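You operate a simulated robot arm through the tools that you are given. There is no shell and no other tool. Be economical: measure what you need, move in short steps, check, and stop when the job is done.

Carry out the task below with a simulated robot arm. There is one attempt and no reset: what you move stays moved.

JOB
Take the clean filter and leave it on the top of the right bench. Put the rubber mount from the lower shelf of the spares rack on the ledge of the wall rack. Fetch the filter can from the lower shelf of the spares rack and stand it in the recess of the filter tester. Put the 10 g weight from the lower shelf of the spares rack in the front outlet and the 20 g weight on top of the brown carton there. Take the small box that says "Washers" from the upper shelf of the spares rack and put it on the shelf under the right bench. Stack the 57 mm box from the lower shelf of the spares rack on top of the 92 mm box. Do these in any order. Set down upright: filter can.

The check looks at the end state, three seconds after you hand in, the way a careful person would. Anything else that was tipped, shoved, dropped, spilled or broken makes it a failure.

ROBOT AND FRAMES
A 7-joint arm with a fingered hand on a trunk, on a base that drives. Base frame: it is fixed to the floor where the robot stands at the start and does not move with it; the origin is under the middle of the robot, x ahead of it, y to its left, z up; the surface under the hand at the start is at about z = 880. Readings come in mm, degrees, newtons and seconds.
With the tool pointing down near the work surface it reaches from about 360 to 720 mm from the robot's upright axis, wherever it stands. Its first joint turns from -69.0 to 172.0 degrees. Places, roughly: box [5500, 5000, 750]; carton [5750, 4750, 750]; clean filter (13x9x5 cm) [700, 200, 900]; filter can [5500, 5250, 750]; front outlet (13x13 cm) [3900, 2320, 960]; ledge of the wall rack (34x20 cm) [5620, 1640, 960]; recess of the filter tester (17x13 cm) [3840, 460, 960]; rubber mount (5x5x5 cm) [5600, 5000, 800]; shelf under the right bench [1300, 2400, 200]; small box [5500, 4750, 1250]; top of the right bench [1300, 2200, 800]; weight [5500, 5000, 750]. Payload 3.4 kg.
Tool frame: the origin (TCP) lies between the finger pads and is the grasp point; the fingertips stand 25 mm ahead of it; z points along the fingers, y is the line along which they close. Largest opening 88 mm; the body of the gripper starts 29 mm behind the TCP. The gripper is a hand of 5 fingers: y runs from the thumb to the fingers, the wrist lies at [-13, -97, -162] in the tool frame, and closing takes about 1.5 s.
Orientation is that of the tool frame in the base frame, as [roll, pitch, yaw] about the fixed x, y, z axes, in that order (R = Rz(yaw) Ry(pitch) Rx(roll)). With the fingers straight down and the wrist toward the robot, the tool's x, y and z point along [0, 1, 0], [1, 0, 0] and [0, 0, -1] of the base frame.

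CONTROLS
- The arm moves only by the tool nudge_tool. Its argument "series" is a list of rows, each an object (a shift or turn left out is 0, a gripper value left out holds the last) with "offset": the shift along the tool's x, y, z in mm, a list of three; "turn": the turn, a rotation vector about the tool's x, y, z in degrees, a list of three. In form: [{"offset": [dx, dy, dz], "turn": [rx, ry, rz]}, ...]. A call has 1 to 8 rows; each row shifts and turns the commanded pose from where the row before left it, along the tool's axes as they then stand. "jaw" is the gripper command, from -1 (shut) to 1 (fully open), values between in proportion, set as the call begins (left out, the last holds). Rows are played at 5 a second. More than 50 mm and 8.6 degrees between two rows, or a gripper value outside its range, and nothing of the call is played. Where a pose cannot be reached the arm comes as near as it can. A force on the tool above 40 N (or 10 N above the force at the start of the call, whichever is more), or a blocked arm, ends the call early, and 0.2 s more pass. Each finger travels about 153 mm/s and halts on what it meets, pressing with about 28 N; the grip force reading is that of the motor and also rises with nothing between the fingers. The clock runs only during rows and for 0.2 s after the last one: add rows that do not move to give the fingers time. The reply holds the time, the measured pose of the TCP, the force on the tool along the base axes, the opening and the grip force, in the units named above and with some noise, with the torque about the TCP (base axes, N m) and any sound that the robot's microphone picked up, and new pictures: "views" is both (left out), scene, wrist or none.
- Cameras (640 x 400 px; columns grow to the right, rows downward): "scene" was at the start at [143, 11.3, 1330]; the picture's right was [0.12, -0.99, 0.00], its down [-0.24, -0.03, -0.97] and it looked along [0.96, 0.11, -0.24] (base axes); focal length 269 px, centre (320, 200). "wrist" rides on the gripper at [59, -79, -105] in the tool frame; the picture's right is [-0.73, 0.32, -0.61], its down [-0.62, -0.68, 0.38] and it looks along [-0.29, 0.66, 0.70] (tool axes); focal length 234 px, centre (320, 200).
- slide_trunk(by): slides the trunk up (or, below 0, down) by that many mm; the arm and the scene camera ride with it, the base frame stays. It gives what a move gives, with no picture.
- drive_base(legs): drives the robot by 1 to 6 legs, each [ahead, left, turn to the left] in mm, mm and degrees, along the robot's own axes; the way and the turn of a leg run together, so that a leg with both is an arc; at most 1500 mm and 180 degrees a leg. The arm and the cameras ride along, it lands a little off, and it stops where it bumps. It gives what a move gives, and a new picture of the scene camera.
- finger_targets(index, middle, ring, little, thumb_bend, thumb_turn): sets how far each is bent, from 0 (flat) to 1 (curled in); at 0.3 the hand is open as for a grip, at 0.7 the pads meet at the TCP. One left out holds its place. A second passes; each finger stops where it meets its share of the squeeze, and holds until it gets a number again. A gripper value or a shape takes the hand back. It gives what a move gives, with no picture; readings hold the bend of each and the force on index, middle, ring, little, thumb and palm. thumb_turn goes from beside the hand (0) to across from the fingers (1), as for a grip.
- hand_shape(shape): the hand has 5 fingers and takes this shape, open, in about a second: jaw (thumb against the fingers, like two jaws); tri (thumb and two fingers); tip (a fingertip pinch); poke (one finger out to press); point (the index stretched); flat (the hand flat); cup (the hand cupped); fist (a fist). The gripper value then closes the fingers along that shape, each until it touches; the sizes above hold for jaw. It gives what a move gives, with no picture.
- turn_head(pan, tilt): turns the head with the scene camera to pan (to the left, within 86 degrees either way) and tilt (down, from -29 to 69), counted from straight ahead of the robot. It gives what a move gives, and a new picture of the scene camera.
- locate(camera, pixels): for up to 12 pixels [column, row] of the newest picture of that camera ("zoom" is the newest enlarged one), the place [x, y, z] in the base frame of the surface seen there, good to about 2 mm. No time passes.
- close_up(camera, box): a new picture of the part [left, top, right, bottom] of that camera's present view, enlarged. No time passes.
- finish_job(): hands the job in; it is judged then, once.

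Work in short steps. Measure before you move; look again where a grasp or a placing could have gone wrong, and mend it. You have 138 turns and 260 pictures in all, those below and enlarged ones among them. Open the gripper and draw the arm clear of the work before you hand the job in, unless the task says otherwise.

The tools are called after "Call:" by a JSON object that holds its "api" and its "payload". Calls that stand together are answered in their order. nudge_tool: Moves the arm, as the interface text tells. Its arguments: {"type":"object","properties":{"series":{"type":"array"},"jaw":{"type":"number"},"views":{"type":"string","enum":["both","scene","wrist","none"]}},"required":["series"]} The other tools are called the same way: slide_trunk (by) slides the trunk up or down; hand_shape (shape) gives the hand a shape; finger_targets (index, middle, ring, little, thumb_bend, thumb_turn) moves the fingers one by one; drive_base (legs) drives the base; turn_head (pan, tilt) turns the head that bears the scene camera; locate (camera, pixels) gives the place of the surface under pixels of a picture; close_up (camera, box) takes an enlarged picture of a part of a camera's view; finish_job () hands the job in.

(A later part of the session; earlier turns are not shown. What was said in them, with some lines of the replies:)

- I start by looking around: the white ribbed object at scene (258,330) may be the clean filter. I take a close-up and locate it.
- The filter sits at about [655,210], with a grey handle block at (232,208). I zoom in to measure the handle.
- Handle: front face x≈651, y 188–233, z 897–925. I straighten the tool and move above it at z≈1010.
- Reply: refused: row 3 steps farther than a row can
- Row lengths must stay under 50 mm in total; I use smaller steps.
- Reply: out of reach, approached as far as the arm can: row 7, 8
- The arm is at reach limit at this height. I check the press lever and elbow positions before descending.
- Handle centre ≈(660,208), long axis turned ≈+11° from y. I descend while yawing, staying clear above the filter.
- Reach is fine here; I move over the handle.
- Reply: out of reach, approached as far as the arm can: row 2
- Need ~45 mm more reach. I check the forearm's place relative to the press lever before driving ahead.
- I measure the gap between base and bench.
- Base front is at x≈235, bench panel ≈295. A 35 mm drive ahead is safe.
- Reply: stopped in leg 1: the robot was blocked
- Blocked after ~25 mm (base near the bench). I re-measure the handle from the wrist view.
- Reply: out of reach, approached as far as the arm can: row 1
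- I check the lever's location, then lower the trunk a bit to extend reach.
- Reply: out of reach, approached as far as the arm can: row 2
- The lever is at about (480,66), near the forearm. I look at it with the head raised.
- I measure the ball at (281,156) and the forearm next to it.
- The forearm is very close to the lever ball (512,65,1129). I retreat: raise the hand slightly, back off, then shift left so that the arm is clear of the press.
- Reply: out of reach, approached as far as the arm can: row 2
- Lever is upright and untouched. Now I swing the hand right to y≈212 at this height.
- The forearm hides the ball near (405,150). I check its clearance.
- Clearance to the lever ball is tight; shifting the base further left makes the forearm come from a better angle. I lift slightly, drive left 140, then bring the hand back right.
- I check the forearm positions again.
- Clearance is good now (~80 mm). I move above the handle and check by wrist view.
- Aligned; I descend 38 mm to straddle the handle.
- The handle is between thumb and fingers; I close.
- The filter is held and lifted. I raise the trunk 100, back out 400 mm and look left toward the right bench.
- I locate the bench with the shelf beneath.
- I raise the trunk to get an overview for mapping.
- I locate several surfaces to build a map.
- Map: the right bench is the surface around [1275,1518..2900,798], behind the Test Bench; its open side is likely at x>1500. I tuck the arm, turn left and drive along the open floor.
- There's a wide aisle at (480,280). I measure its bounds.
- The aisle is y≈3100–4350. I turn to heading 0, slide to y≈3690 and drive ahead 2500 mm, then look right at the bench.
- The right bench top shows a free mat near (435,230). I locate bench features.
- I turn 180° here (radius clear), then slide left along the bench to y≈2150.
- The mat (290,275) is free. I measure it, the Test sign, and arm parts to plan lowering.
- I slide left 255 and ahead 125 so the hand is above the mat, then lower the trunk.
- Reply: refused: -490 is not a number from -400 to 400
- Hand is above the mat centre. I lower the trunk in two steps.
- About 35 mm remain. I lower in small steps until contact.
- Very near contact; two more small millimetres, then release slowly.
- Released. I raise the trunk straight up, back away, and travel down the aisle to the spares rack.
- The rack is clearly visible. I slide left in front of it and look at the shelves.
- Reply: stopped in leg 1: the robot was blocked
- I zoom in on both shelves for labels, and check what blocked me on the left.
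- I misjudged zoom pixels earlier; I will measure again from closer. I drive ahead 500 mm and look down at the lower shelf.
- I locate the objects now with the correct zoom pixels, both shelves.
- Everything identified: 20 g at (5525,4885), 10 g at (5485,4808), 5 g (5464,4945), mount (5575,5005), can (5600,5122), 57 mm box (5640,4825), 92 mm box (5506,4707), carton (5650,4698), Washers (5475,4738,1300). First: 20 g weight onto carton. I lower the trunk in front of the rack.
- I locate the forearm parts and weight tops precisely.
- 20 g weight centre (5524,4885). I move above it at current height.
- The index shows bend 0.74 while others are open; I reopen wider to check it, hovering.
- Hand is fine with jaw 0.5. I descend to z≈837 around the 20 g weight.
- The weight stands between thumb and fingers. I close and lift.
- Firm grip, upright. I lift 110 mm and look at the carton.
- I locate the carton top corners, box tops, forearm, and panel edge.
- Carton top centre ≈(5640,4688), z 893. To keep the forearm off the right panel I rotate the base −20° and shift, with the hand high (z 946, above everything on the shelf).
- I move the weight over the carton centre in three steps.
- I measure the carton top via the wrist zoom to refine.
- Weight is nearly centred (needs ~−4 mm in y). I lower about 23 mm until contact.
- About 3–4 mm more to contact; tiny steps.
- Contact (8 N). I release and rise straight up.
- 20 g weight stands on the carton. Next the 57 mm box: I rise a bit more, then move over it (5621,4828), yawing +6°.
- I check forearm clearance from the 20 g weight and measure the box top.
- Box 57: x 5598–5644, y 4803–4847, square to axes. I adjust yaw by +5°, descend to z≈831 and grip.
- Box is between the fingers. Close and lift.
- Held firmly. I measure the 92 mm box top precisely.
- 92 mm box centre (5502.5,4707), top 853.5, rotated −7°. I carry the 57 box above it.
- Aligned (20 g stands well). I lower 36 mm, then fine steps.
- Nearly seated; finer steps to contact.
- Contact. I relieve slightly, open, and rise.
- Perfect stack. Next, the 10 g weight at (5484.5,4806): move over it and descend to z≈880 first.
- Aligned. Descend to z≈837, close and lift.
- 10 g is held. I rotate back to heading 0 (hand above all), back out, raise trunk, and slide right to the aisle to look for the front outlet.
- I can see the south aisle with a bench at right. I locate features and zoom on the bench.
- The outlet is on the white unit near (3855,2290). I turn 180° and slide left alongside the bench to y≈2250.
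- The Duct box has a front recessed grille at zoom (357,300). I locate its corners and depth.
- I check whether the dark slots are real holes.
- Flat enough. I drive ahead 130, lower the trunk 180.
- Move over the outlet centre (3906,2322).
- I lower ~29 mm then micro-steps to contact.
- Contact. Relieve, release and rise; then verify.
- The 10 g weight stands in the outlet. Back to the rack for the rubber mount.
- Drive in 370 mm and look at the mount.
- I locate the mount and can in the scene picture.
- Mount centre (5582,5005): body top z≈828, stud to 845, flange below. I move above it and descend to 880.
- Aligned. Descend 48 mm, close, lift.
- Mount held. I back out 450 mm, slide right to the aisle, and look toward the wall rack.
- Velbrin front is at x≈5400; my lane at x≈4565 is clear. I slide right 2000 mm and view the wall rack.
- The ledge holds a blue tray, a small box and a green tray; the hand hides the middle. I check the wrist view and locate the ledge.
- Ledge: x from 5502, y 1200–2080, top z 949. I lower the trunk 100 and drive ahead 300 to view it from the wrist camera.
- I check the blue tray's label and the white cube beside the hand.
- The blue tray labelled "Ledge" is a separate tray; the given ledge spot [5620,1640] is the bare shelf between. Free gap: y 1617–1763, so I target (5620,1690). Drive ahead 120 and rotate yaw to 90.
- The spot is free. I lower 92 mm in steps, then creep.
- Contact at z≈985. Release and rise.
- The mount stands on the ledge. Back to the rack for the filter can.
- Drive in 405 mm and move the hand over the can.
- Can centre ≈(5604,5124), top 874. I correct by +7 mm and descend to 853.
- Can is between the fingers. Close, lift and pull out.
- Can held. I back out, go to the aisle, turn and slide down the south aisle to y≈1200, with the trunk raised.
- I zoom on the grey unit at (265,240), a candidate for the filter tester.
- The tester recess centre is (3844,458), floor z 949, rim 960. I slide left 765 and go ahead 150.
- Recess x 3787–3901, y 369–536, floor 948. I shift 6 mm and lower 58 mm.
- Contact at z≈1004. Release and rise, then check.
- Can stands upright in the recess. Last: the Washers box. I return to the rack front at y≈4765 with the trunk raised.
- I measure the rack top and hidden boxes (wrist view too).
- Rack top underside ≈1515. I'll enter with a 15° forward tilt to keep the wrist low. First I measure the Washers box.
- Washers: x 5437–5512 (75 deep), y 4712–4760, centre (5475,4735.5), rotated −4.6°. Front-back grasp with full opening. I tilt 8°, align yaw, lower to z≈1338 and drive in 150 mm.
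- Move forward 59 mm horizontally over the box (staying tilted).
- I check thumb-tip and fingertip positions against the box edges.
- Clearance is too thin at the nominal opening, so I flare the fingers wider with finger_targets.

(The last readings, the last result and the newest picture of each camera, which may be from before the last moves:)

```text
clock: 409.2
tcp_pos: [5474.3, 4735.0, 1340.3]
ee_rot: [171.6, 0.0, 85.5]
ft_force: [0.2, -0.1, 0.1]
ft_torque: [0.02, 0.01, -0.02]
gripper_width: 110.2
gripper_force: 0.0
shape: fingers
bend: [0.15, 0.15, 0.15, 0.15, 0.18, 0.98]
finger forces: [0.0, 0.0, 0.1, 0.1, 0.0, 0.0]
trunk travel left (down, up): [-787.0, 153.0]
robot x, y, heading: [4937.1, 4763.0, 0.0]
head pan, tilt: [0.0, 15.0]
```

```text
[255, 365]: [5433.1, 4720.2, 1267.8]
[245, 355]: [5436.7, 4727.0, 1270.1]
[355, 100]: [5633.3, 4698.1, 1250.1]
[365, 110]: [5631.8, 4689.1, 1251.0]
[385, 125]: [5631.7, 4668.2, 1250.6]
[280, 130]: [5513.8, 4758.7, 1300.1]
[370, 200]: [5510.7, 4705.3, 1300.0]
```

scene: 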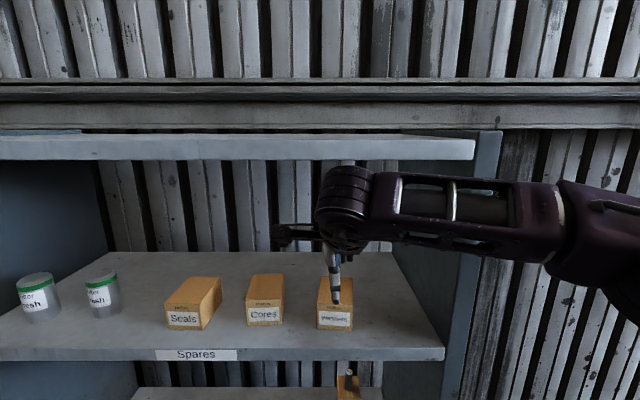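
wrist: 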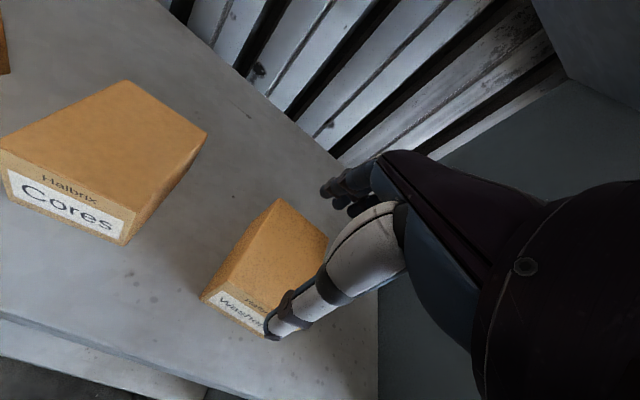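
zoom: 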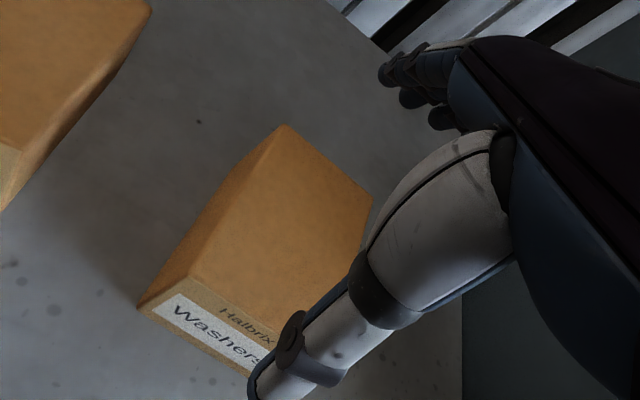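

Opening now 110 mm. I descend 30 mm, then untilt back to vertical.

Call:
{"api": "nudge_tool", "payload": {"series": [{"offset": [0, -2, 14.9]}, {"offset": [0, -2, 14.9]}, {"turn": [4, 0, 0]}, {"turn": [4.3, 0, 0]}, {}], "views": "both"}}

Call:
{"api": "close_up", "payload": {"camera": "wrist", "box": [140, 130, 460, 350]}}

```text
clock: 410.4
tcp_pos: [5474.5, 4735.9, 1310.6]
ee_rot: [-180.0, -0.1, 85.5]
ft_force: [0.5, -0.1, 0.8]
ft_torque: [0.0, 0.01, -0.02]
gripper_width: 110.0
gripper_force: 0.1
shape: fingers
bend: [0.15, 0.15, 0.15, 0.15, 0.18, 0.98]
finger forces: [0.0, 0.1, 0.1, 0.1, 0.0, 0.1]
trunk travel left (down, up): [-787.0, 153.0]
robot x, y, heading: [4934.6, 4757.9, -0.0]
head pan, tilt: [0.0, 15.0]
```

scene: 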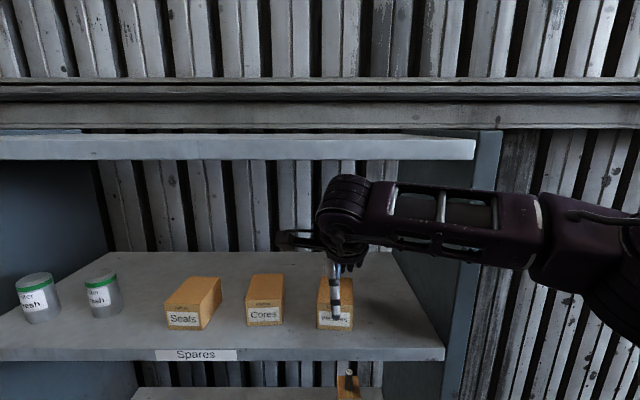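
wrist: 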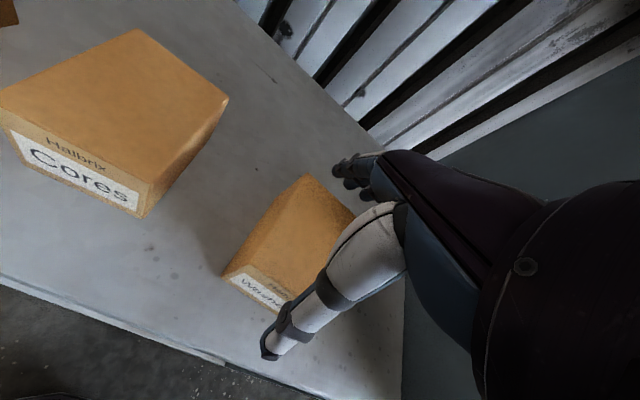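

```text
1.82 times, centred on (300, 240) of wrist
```

zoom: 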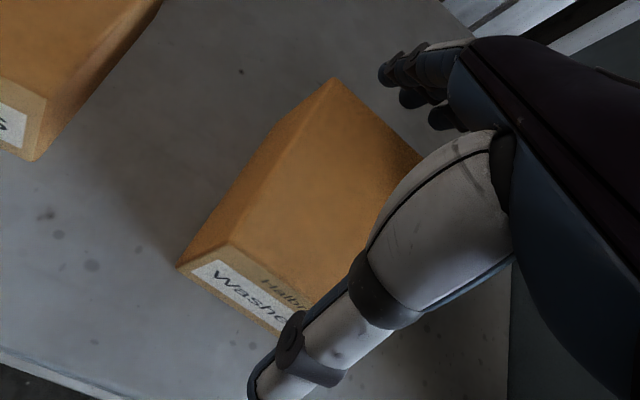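

Descend 22 mm to z≈1288 and close.

Call:
{"api": "nudge_tool", "payload": {"series": [{"offset": [0, 0, 12]}, {"offset": [0, 0, 10]}, {}], "views": "none"}}

Call:
{"api": "nudge_tool", "payload": {"series": [{}, {}, {}, {}, {}, {}, {}], "jaw": -1, "views": "wrist"}}

```text
clock: 411.2
tcp_pos: [5474.3, 4735.4, 1287.9]
ee_rot: [179.8, 0.1, 85.4]
ft_force: [-0.3, 0.0, 0.2]
ft_torque: [0.02, -0.01, -0.02]
gripper_width: 110.0
gripper_force: 0.1
shape: fingers
bend: [0.15, 0.15, 0.15, 0.15, 0.18, 0.98]
finger forces: [0.0, 0.0, 0.0, 0.1, 0.0, 0.0]
trunk travel left (down, up): [-787.0, 153.0]
robot x, y, heading: [4937.1, 4765.4, -0.0]
head pan, tilt: [0.0, 15.0]
```

```text
clock: 412.8
tcp_pos: [5473.9, 4734.5, 1289.8]
ee_rot: [180.0, -0.1, 85.4]
ft_force: [2.6, -1.4, 7.7]
ft_torque: [-0.08, -0.5, 0.0]
gripper_width: 66.7
gripper_force: 28.3
shape: jaw
bend: [0.21, 0.32, 0.3, 0.43, 0.49, 0.98]
finger forces: [36.2, 11.4, 3.8, 0.0, 48.1, 0.0]
trunk travel left (down, up): [-787.0, 153.0]
robot x, y, heading: [4934.9, 4764.6, 0.1]
head pan, tilt: [0.0, 15.0]
```

wrist: 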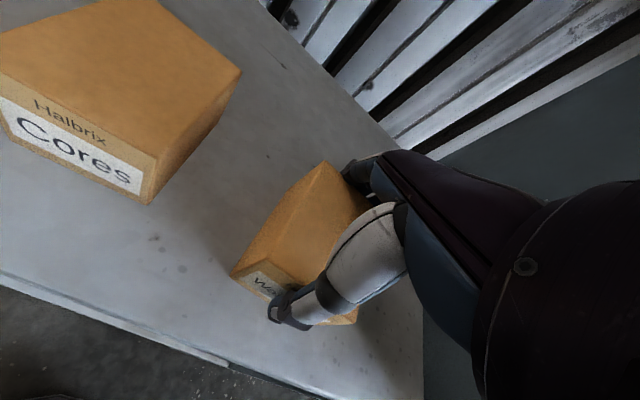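

Gripped firmly. I lift 18 mm and check.

Call:
{"api": "nudge_tool", "payload": {"series": [{"offset": [0, 0, -8]}, {"offset": [0, 0, -10]}, {}], "views": "both"}}

Call:
{"api": "close_up", "payload": {"camera": "scene", "box": [270, 220, 400, 340]}}

```text
clock: 413.6
tcp_pos: [5474.8, 4735.0, 1305.4]
ee_rot: [-179.9, 0.1, 85.5]
ft_force: [0.8, 0.1, -0.4]
ft_torque: [-0.01, -0.02, 0.01]
gripper_width: 66.2
gripper_force: 27.8
shape: jaw
bend: [0.21, 0.32, 0.31, 0.43, 0.49, 0.98]
finger forces: [34.7, 10.9, 3.5, 0.0, 49.2, 0.1]
trunk travel left (down, up): [-787.0, 153.0]
robot x, y, heading: [4935.8, 4762.3, -0.1]
head pan, tilt: [0.0, 15.0]
```

scene: 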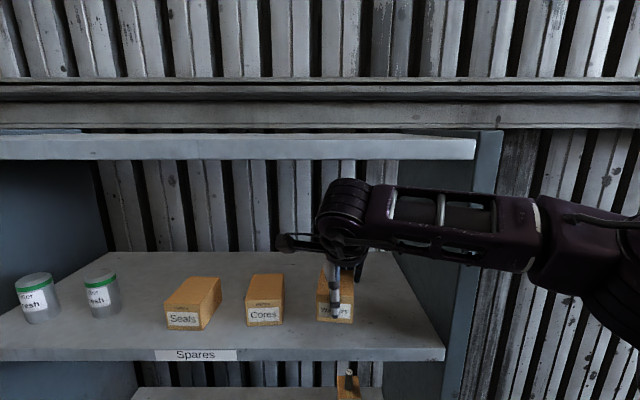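
wrist: 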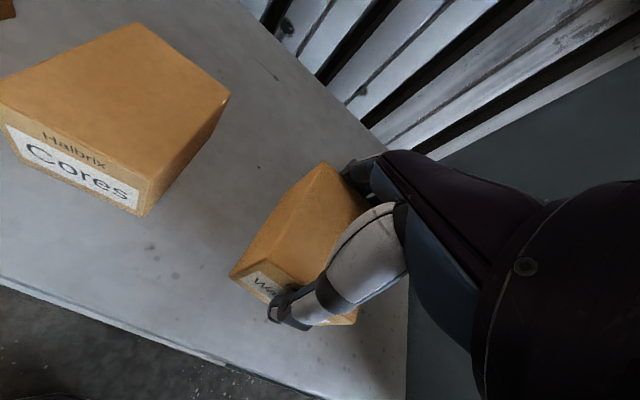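

```text
3.33 times, centred on (335, 280) of scene
```

zoom: 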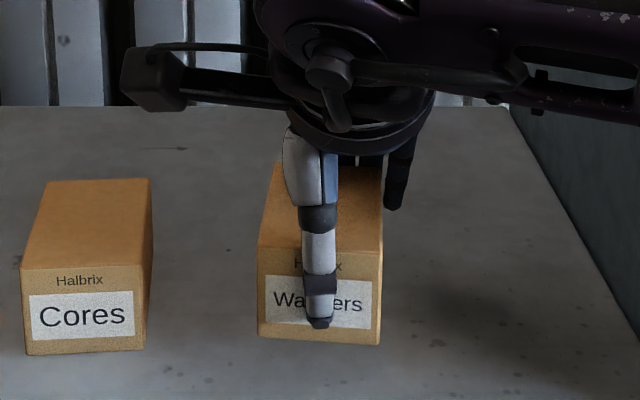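

Held level. I back out, go to the aisle, turn around and drive to the right bench's aisle.

Call:
{"api": "drive_base", "payload": {"legs": [[-340, 0, 0], [0, -1060, 0], [0, 0, 180], [1500, 0, 0], [1000, 0, 0], [0, 1250, 0]]}}

Call:
{"api": "turn_head", "payload": {"pan": 0, "tilt": 55}}

```text
clock: 446.0
tcp_pos: [1527.9, 2528.8, 1306.6]
ee_rot: [-179.9, 0.0, -94.6]
ft_force: [-0.4, 0.6, -1.6]
ft_torque: [0.02, -0.02, -0.02]
gripper_width: 66.1
gripper_force: 28.0
shape: jaw
bend: [0.21, 0.33, 0.31, 0.43, 0.49, 0.98]
finger forces: [30.2, 10.4, 3.2, 0.0, 43.8, 0.1]
trunk travel left (down, up): [-787.0, 153.0]
robot x, y, heading: [2064.8, 2500.0, 179.9]
head pan, tilt: [0.0, 15.0]
```

scene: 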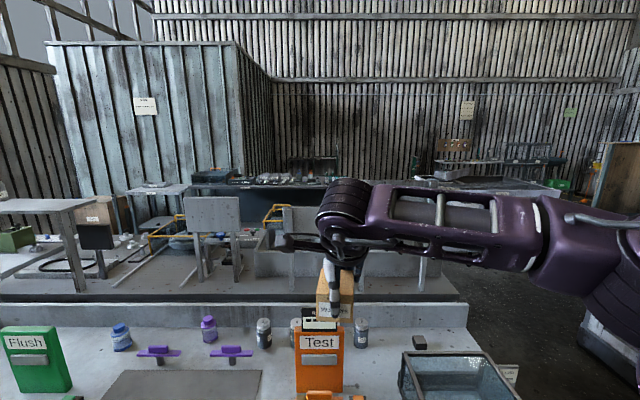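

```text
clock: 447.0
tcp_pos: [1527.9, 2528.8, 1307.1]
ee_rot: [-180.0, 0.0, -94.7]
ft_force: [-0.4, -0.5, -0.9]
ft_torque: [-0.04, -0.01, 0.01]
gripper_width: 65.9
gripper_force: 27.2
shape: jaw
bend: [0.21, 0.33, 0.31, 0.43, 0.49, 0.98]
finger forces: [30.2, 10.4, 3.2, 0.0, 43.9, 0.0]
trunk travel left (down, up): [-787.0, 153.0]
robot x, y, heading: [2068.2, 2502.5, 179.8]
head pan, tilt: [0.0, 55.0]
```

scene: 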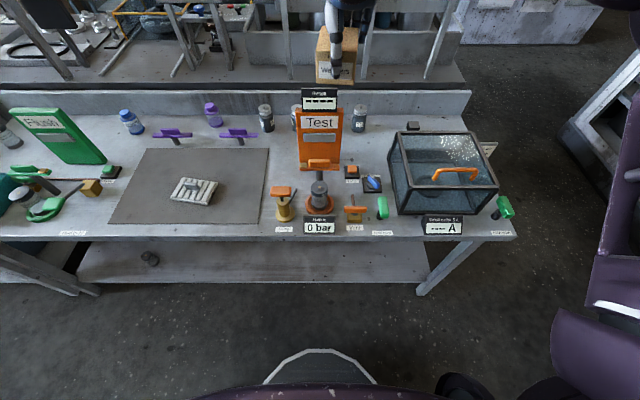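

The filter sits well. I measure the shelf, then back off 250 mm to lower the hand in front of the bench.

Call:
{"api": "locate", "payload": {"camera": "scene", "pixels": [[250, 281], [400, 281], [250, 265], [250, 250], [350, 255], [100, 281], [430, 285], [150, 258], [320, 240], [425, 260], [320, 360]]}}

Call:
{"api": "drive_base", "payload": {"legs": [[-330, 0, 0]]}}

Call:
{"api": "slide_trunk", "payload": {"by": -390}}

Call:
{"api": "slide_trunk", "payload": {"by": -390}}

```text
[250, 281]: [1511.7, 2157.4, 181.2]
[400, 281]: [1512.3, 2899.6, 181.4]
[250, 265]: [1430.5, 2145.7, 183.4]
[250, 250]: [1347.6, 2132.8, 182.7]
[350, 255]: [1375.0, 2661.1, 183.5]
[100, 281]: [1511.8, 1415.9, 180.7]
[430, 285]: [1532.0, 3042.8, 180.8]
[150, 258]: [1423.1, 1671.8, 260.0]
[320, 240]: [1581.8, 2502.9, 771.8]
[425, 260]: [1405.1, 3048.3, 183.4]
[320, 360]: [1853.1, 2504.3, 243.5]
```

```text
clock: 449.2
tcp_pos: [1856.9, 2527.7, 1306.8]
ee_rot: [-179.9, 0.1, -94.5]
ft_force: [-0.5, -0.5, -1.0]
ft_torque: [0.02, 0.0, 0.03]
gripper_width: 65.9
gripper_force: 27.8
shape: jaw
bend: [0.21, 0.33, 0.31, 0.43, 0.49, 0.98]
finger forces: [30.2, 10.4, 3.2, 0.0, 43.9, 0.1]
trunk travel left (down, up): [-787.0, 153.0]
robot x, y, heading: [2395.8, 2497.8, -179.6]
head pan, tilt: [0.0, 55.0]
```

scene: 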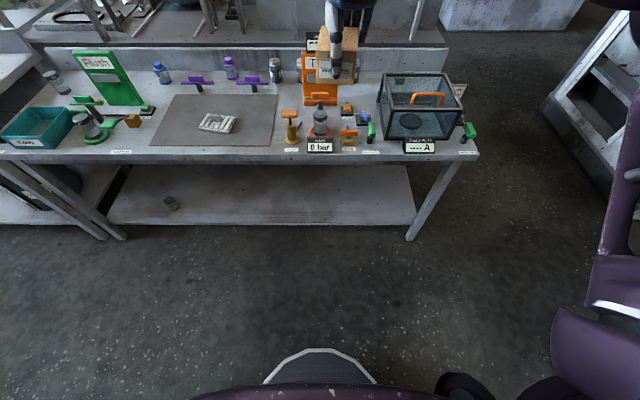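

```text
clock: 453.0
tcp_pos: [1856.6, 2527.7, 916.7]
ee_rot: [179.9, 0.0, -94.4]
ft_force: [0.3, 0.8, -1.4]
ft_torque: [0.03, 0.01, 0.02]
gripper_width: 65.7
gripper_force: 27.7
shape: jaw
bend: [0.21, 0.33, 0.31, 0.43, 0.49, 0.98]
finger forces: [30.2, 10.5, 3.2, 0.1, 43.9, 0.1]
trunk travel left (down, up): [-397.0, 543.0]
robot x, y, heading: [2394.0, 2499.5, -179.7]
head pan, tilt: [0.0, 55.0]
```

```text
clock: 456.7
tcp_pos: [1857.8, 2527.6, 525.6]
ee_rot: [-179.9, 0.0, -94.4]
ft_force: [0.2, -0.9, -2.2]
ft_torque: [0.01, -0.01, -0.01]
gripper_width: 65.9
gripper_force: 28.3
shape: jaw
bend: [0.21, 0.33, 0.31, 0.43, 0.49, 0.98]
finger forces: [30.1, 10.4, 3.2, 0.0, 43.8, 0.0]
trunk travel left (down, up): [-7.0, 933.0]
robot x, y, heading: [2401.4, 2500.8, -179.7]
head pan, tilt: [0.0, 55.0]
```

Trunk is at the bottom; TCP z 525. I lower the arm 270 mm more in front of the bench.

Call:
{"api": "nudge_tool", "payload": {"series": [{"offset": [0, 0, 45]}, {"offset": [0, 0, 45]}, {"offset": [0, 0, 45]}, {"offset": [0, 0, 45]}, {"offset": [0, 0, 45]}, {"offset": [0, 0, 40]}, {}], "views": "scene"}}

```text
clock: 458.3
tcp_pos: [1858.4, 2528.1, 262.0]
ee_rot: [179.9, 0.0, -94.4]
ft_force: [-0.3, -0.3, -1.4]
ft_torque: [-0.02, 0.0, 0.01]
gripper_width: 65.8
gripper_force: 28.1
shape: jaw
bend: [0.21, 0.33, 0.31, 0.43, 0.49, 0.98]
finger forces: [29.8, 10.3, 3.1, 0.0, 43.1, 0.1]
trunk travel left (down, up): [-7.0, 933.0]
robot x, y, heading: [2393.1, 2503.6, -179.9]
head pan, tilt: [0.0, 55.0]
```

scene: 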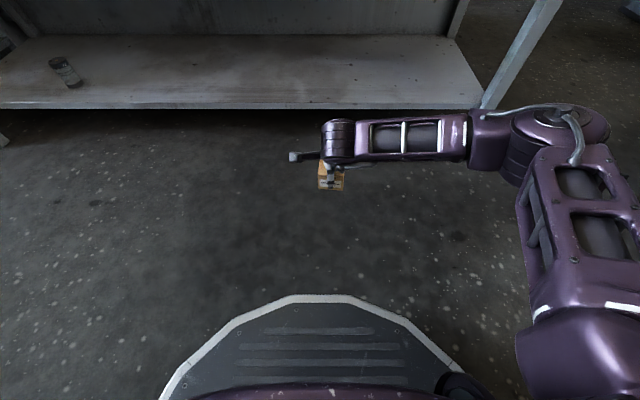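

I check where elbow and forearm are relative to the bench leg and top.

Call:
{"api": "locate", "payload": {"camera": "scene", "pixels": [[560, 125], [480, 125], [600, 130], [510, 170], [570, 150], [340, 125], [490, 95], [520, 50], [400, 130], [620, 280]]}}

```text
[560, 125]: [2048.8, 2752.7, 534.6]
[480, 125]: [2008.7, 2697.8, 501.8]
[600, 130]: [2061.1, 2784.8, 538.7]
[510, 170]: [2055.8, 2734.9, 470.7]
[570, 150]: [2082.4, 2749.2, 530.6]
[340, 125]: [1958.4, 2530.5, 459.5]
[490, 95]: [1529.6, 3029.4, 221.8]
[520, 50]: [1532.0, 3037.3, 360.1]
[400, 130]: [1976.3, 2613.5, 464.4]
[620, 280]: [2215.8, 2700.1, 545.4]
```

Elbow (x≈2060, z<545, y<2790) will stay clear of leg and bench top. I shift left 100 and drive ahead 455.

Call:
{"api": "drive_base", "payload": {"legs": [[0, 100, 0], [455, 0, 0]]}}

Call:
{"api": "nudge_tool", "payload": {"series": [{"offset": [0, 0, 15]}, {"offset": [0, 0, 12]}, {"offset": [0, 0, 5]}, {}], "views": "both"}}

```text
clock: 461.8
tcp_pos: [1404.8, 2425.9, 262.3]
ee_rot: [179.9, 0.0, -94.3]
ft_force: [0.9, -1.3, -1.1]
ft_torque: [-0.01, 0.0, 0.0]
gripper_width: 65.8
gripper_force: 28.1
shape: jaw
bend: [0.21, 0.33, 0.31, 0.43, 0.49, 0.98]
finger forces: [29.7, 10.5, 3.1, 0.1, 43.2, 0.0]
trunk travel left (down, up): [-7.0, 933.0]
robot x, y, heading: [1945.3, 2399.4, -179.7]
head pan, tilt: [0.0, 55.0]
```

scene: 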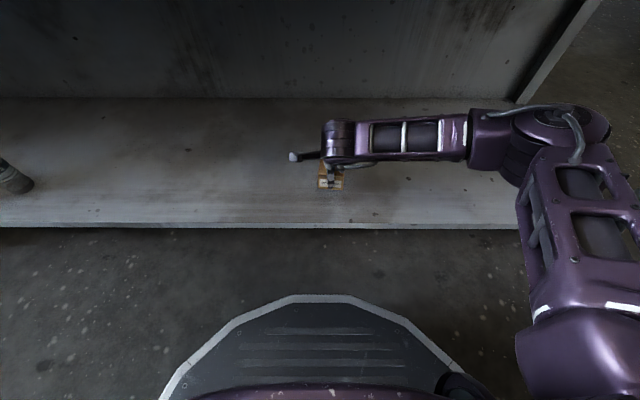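

```text
clock: 462.8
tcp_pos: [1405.3, 2426.4, 231.1]
ee_rot: [180.0, 0.1, -94.3]
ft_force: [-0.3, 0.4, -2.5]
ft_torque: [0.03, -0.01, -0.06]
gripper_width: 65.9
gripper_force: 27.9
shape: jaw
bend: [0.21, 0.33, 0.31, 0.43, 0.49, 0.98]
finger forces: [29.5, 10.3, 3.2, 0.0, 43.2, 0.0]
trunk travel left (down, up): [-7.0, 933.0]
robot x, y, heading: [1941.9, 2398.0, -179.8]
head pan, tilt: [0.0, 55.0]
```

scene: 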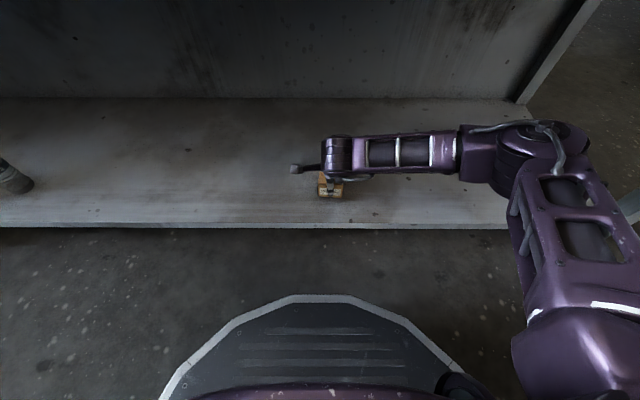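
wrist: 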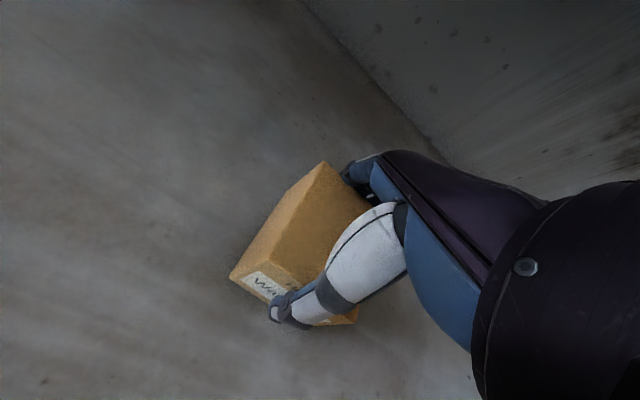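

About 9 mm left; creep down.

Call:
{"api": "nudge_tool", "payload": {"series": [{"offset": [0, 0, 3]}, {"offset": [0, 0, 2]}, {"offset": [0, 0, 1.5]}, {}], "views": "none"}}

Call:
{"api": "nudge_tool", "payload": {"series": [{"offset": [0, 0, 1]}, {"offset": [0, 0, 1]}, {}], "views": "none"}}

```text
clock: 463.8
tcp_pos: [1403.8, 2426.3, 226.0]
ee_rot: [179.9, 0.0, -94.3]
ft_force: [0.3, 0.5, 3.9]
ft_torque: [-0.02, 0.17, -0.03]
gripper_width: 66.1
gripper_force: 28.3
shape: jaw
bend: [0.21, 0.33, 0.31, 0.43, 0.5, 0.98]
finger forces: [29.8, 10.6, 3.2, 0.0, 44.0, 0.1]
trunk travel left (down, up): [-7.0, 933.0]
robot x, y, heading: [1943.8, 2399.3, -179.9]
head pan, tilt: [0.0, 55.0]
```

```text
clock: 464.6
tcp_pos: [1404.2, 2425.3, 224.9]
ee_rot: [179.9, 0.1, -94.3]
ft_force: [2.1, 1.1, 12.6]
ft_torque: [0.01, 0.51, -0.04]
gripper_width: 65.7
gripper_force: 28.2
shape: jaw
bend: [0.21, 0.33, 0.31, 0.43, 0.5, 0.98]
finger forces: [29.9, 11.2, 3.5, 0.1, 46.1, 0.0]
trunk travel left (down, up): [-7.0, 933.0]
robot x, y, heading: [1946.7, 2401.6, -179.9]
head pan, tilt: [0.0, 55.0]
```

Contact at z≈225. I release by flaring the fingers as before, then rise.

Call:
{"api": "finger_targets", "payload": {"index": 0.15, "middle": 0.15, "ring": 0.15, "little": 0.15, "thumb_bend": 0.18}}

Call:
{"api": "nudge_tool", "payload": {"series": [{"offset": [0, 0, -20]}, {"offset": [0, 0, -25]}, {"offset": [0, 0, -30]}, {}], "views": "wrist"}}

```text
clock: 465.6
tcp_pos: [1405.2, 2425.5, 222.4]
ee_rot: [-179.9, 0.0, -94.2]
ft_force: [0.0, -0.1, 0.2]
ft_torque: [-0.02, -0.01, 0.01]
gripper_width: 109.9
gripper_force: 0.1
shape: fingers
bend: [0.15, 0.15, 0.15, 0.15, 0.18, 1.0]
finger forces: [0.2, 0.1, 0.0, 0.1, 0.0, 0.1]
trunk travel left (down, up): [-7.0, 933.0]
robot x, y, heading: [1947.2, 2397.2, -179.9]
head pan, tilt: [0.0, 55.0]
```

```text
clock: 466.6
tcp_pos: [1405.5, 2425.1, 297.4]
ee_rot: [180.0, -0.1, -94.2]
ft_force: [0.2, 0.2, -0.4]
ft_torque: [-0.03, 0.03, 0.0]
gripper_width: 109.9
gripper_force: 0.0
shape: fingers
bend: [0.15, 0.15, 0.15, 0.15, 0.18, 1.0]
finger forces: [0.0, 0.0, 0.1, 0.0, 0.0, 0.0]
trunk travel left (down, up): [-7.0, 933.0]
robot x, y, heading: [1942.8, 2399.6, -179.9]
head pan, tilt: [0.0, 55.0]
```

wrist: 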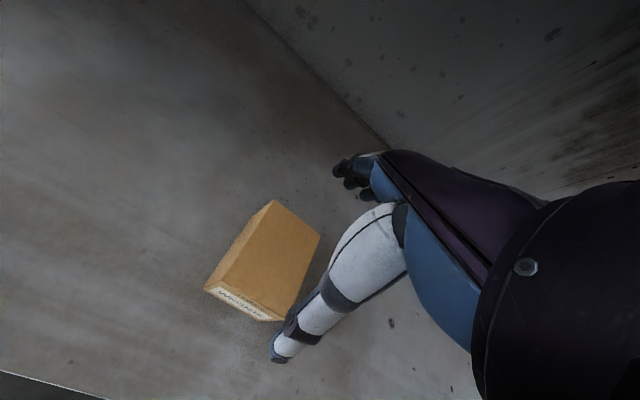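

The box lies upright on the shelf. I back out and take a final look.

Call:
{"api": "drive_base", "payload": {"legs": [[-450, 0, 0]]}}

Call:
{"api": "hand_shape", "payload": {"shape": "jaw"}}

Call:
{"api": "turn_head", "payload": {"pan": 0, "tilt": 25}}

```text
clock: 469.3
tcp_pos: [1857.2, 2428.4, 296.0]
ee_rot: [179.9, 0.0, -94.3]
ft_force: [-0.3, -0.8, 1.0]
ft_torque: [0.0, -0.01, -0.03]
gripper_width: 109.9
gripper_force: 0.1
shape: fingers
bend: [0.15, 0.15, 0.15, 0.15, 0.18, 1.0]
finger forces: [0.0, 0.0, 0.0, 0.1, 0.0, 0.0]
trunk travel left (down, up): [-7.0, 933.0]
robot x, y, heading: [2395.7, 2402.7, -179.7]
head pan, tilt: [0.0, 55.0]
```

scene: 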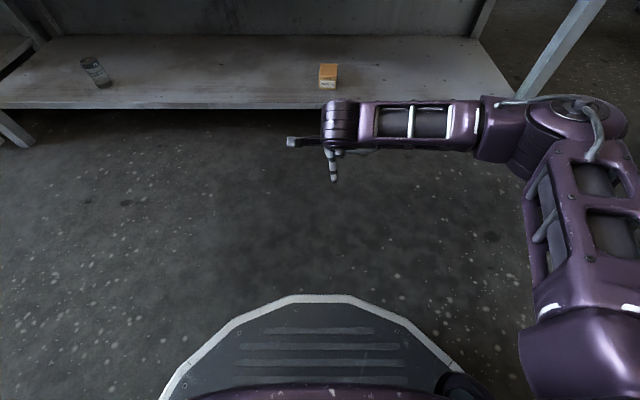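

```text
clock: 470.2
tcp_pos: [1857.1, 2427.4, 297.4]
ee_rot: [-179.9, 0.0, -94.3]
ft_force: [0.4, -0.9, 0.0]
ft_torque: [-0.03, -0.01, 0.02]
gripper_width: 87.9
gripper_force: 0.1
shape: jaw
bend: [0.3, 0.3, 0.3, 0.3, 0.3, 0.98]
finger forces: [0.1, 0.1, 0.0, 0.1, 0.0, 0.0]
trunk travel left (down, up): [-7.0, 933.0]
robot x, y, heading: [2398.9, 2398.7, -179.7]
head pan, tilt: [0.0, 55.0]
```

```text
clock: 471.2
tcp_pos: [1857.5, 2428.1, 297.5]
ee_rot: [179.9, 0.0, -94.4]
ft_force: [0.0, -0.3, -0.2]
ft_torque: [-0.01, 0.0, -0.01]
gripper_width: 88.1
gripper_force: 0.1
shape: jaw
bend: [0.3, 0.3, 0.3, 0.3, 0.3, 0.98]
finger forces: [0.1, 0.0, 0.0, 0.0, 0.0, 0.0]
trunk travel left (down, up): [-7.0, 933.0]
robot x, y, heading: [2397.6, 2402.2, -179.8]
head pan, tilt: [0.0, 25.0]
```

scene: 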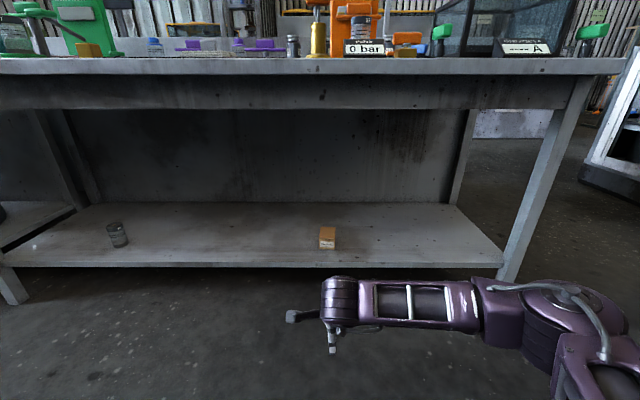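

All items are placed, the gripper is open and the arm is clear; I hand in.

Call:
{"api": "finish_job", "payload": {}}

```text
The job is handed in.
```

I put all seven items in place and handed the job in. I checked each one in the pictures just after setting it down. The verdict has not come back.

- **Clean filter:** on the dark mat on top of the right bench, not on the bare bench surface.
- **Rubber mount:** on the bare ledge of the wall rack, between the small blue box and the white cube. A blue tray on that shelf carries a "Ledge" label. I left the tray alone because the place you gave matched the open shelf.
- **Filter can:** standing upright in the recess of the filter tester.
- **10 g weight:** standing in the front outlet of the duct box.
- **20 g weight:** standing on top of the brown carton on the lower shelf of the spares rack.
- **Washers box:** on the shelf under the right bench.
- **57 mm box:** squarely on top of the 92 mm box on the lower shelf of the spares rack.

The base was stopped twice while driving. The first time was at the motors bench, close to the press lever, which still stood upright afterwards. The second was near the spares rack, most likely against a cabinet. I saw nothing moved or tipped either time.
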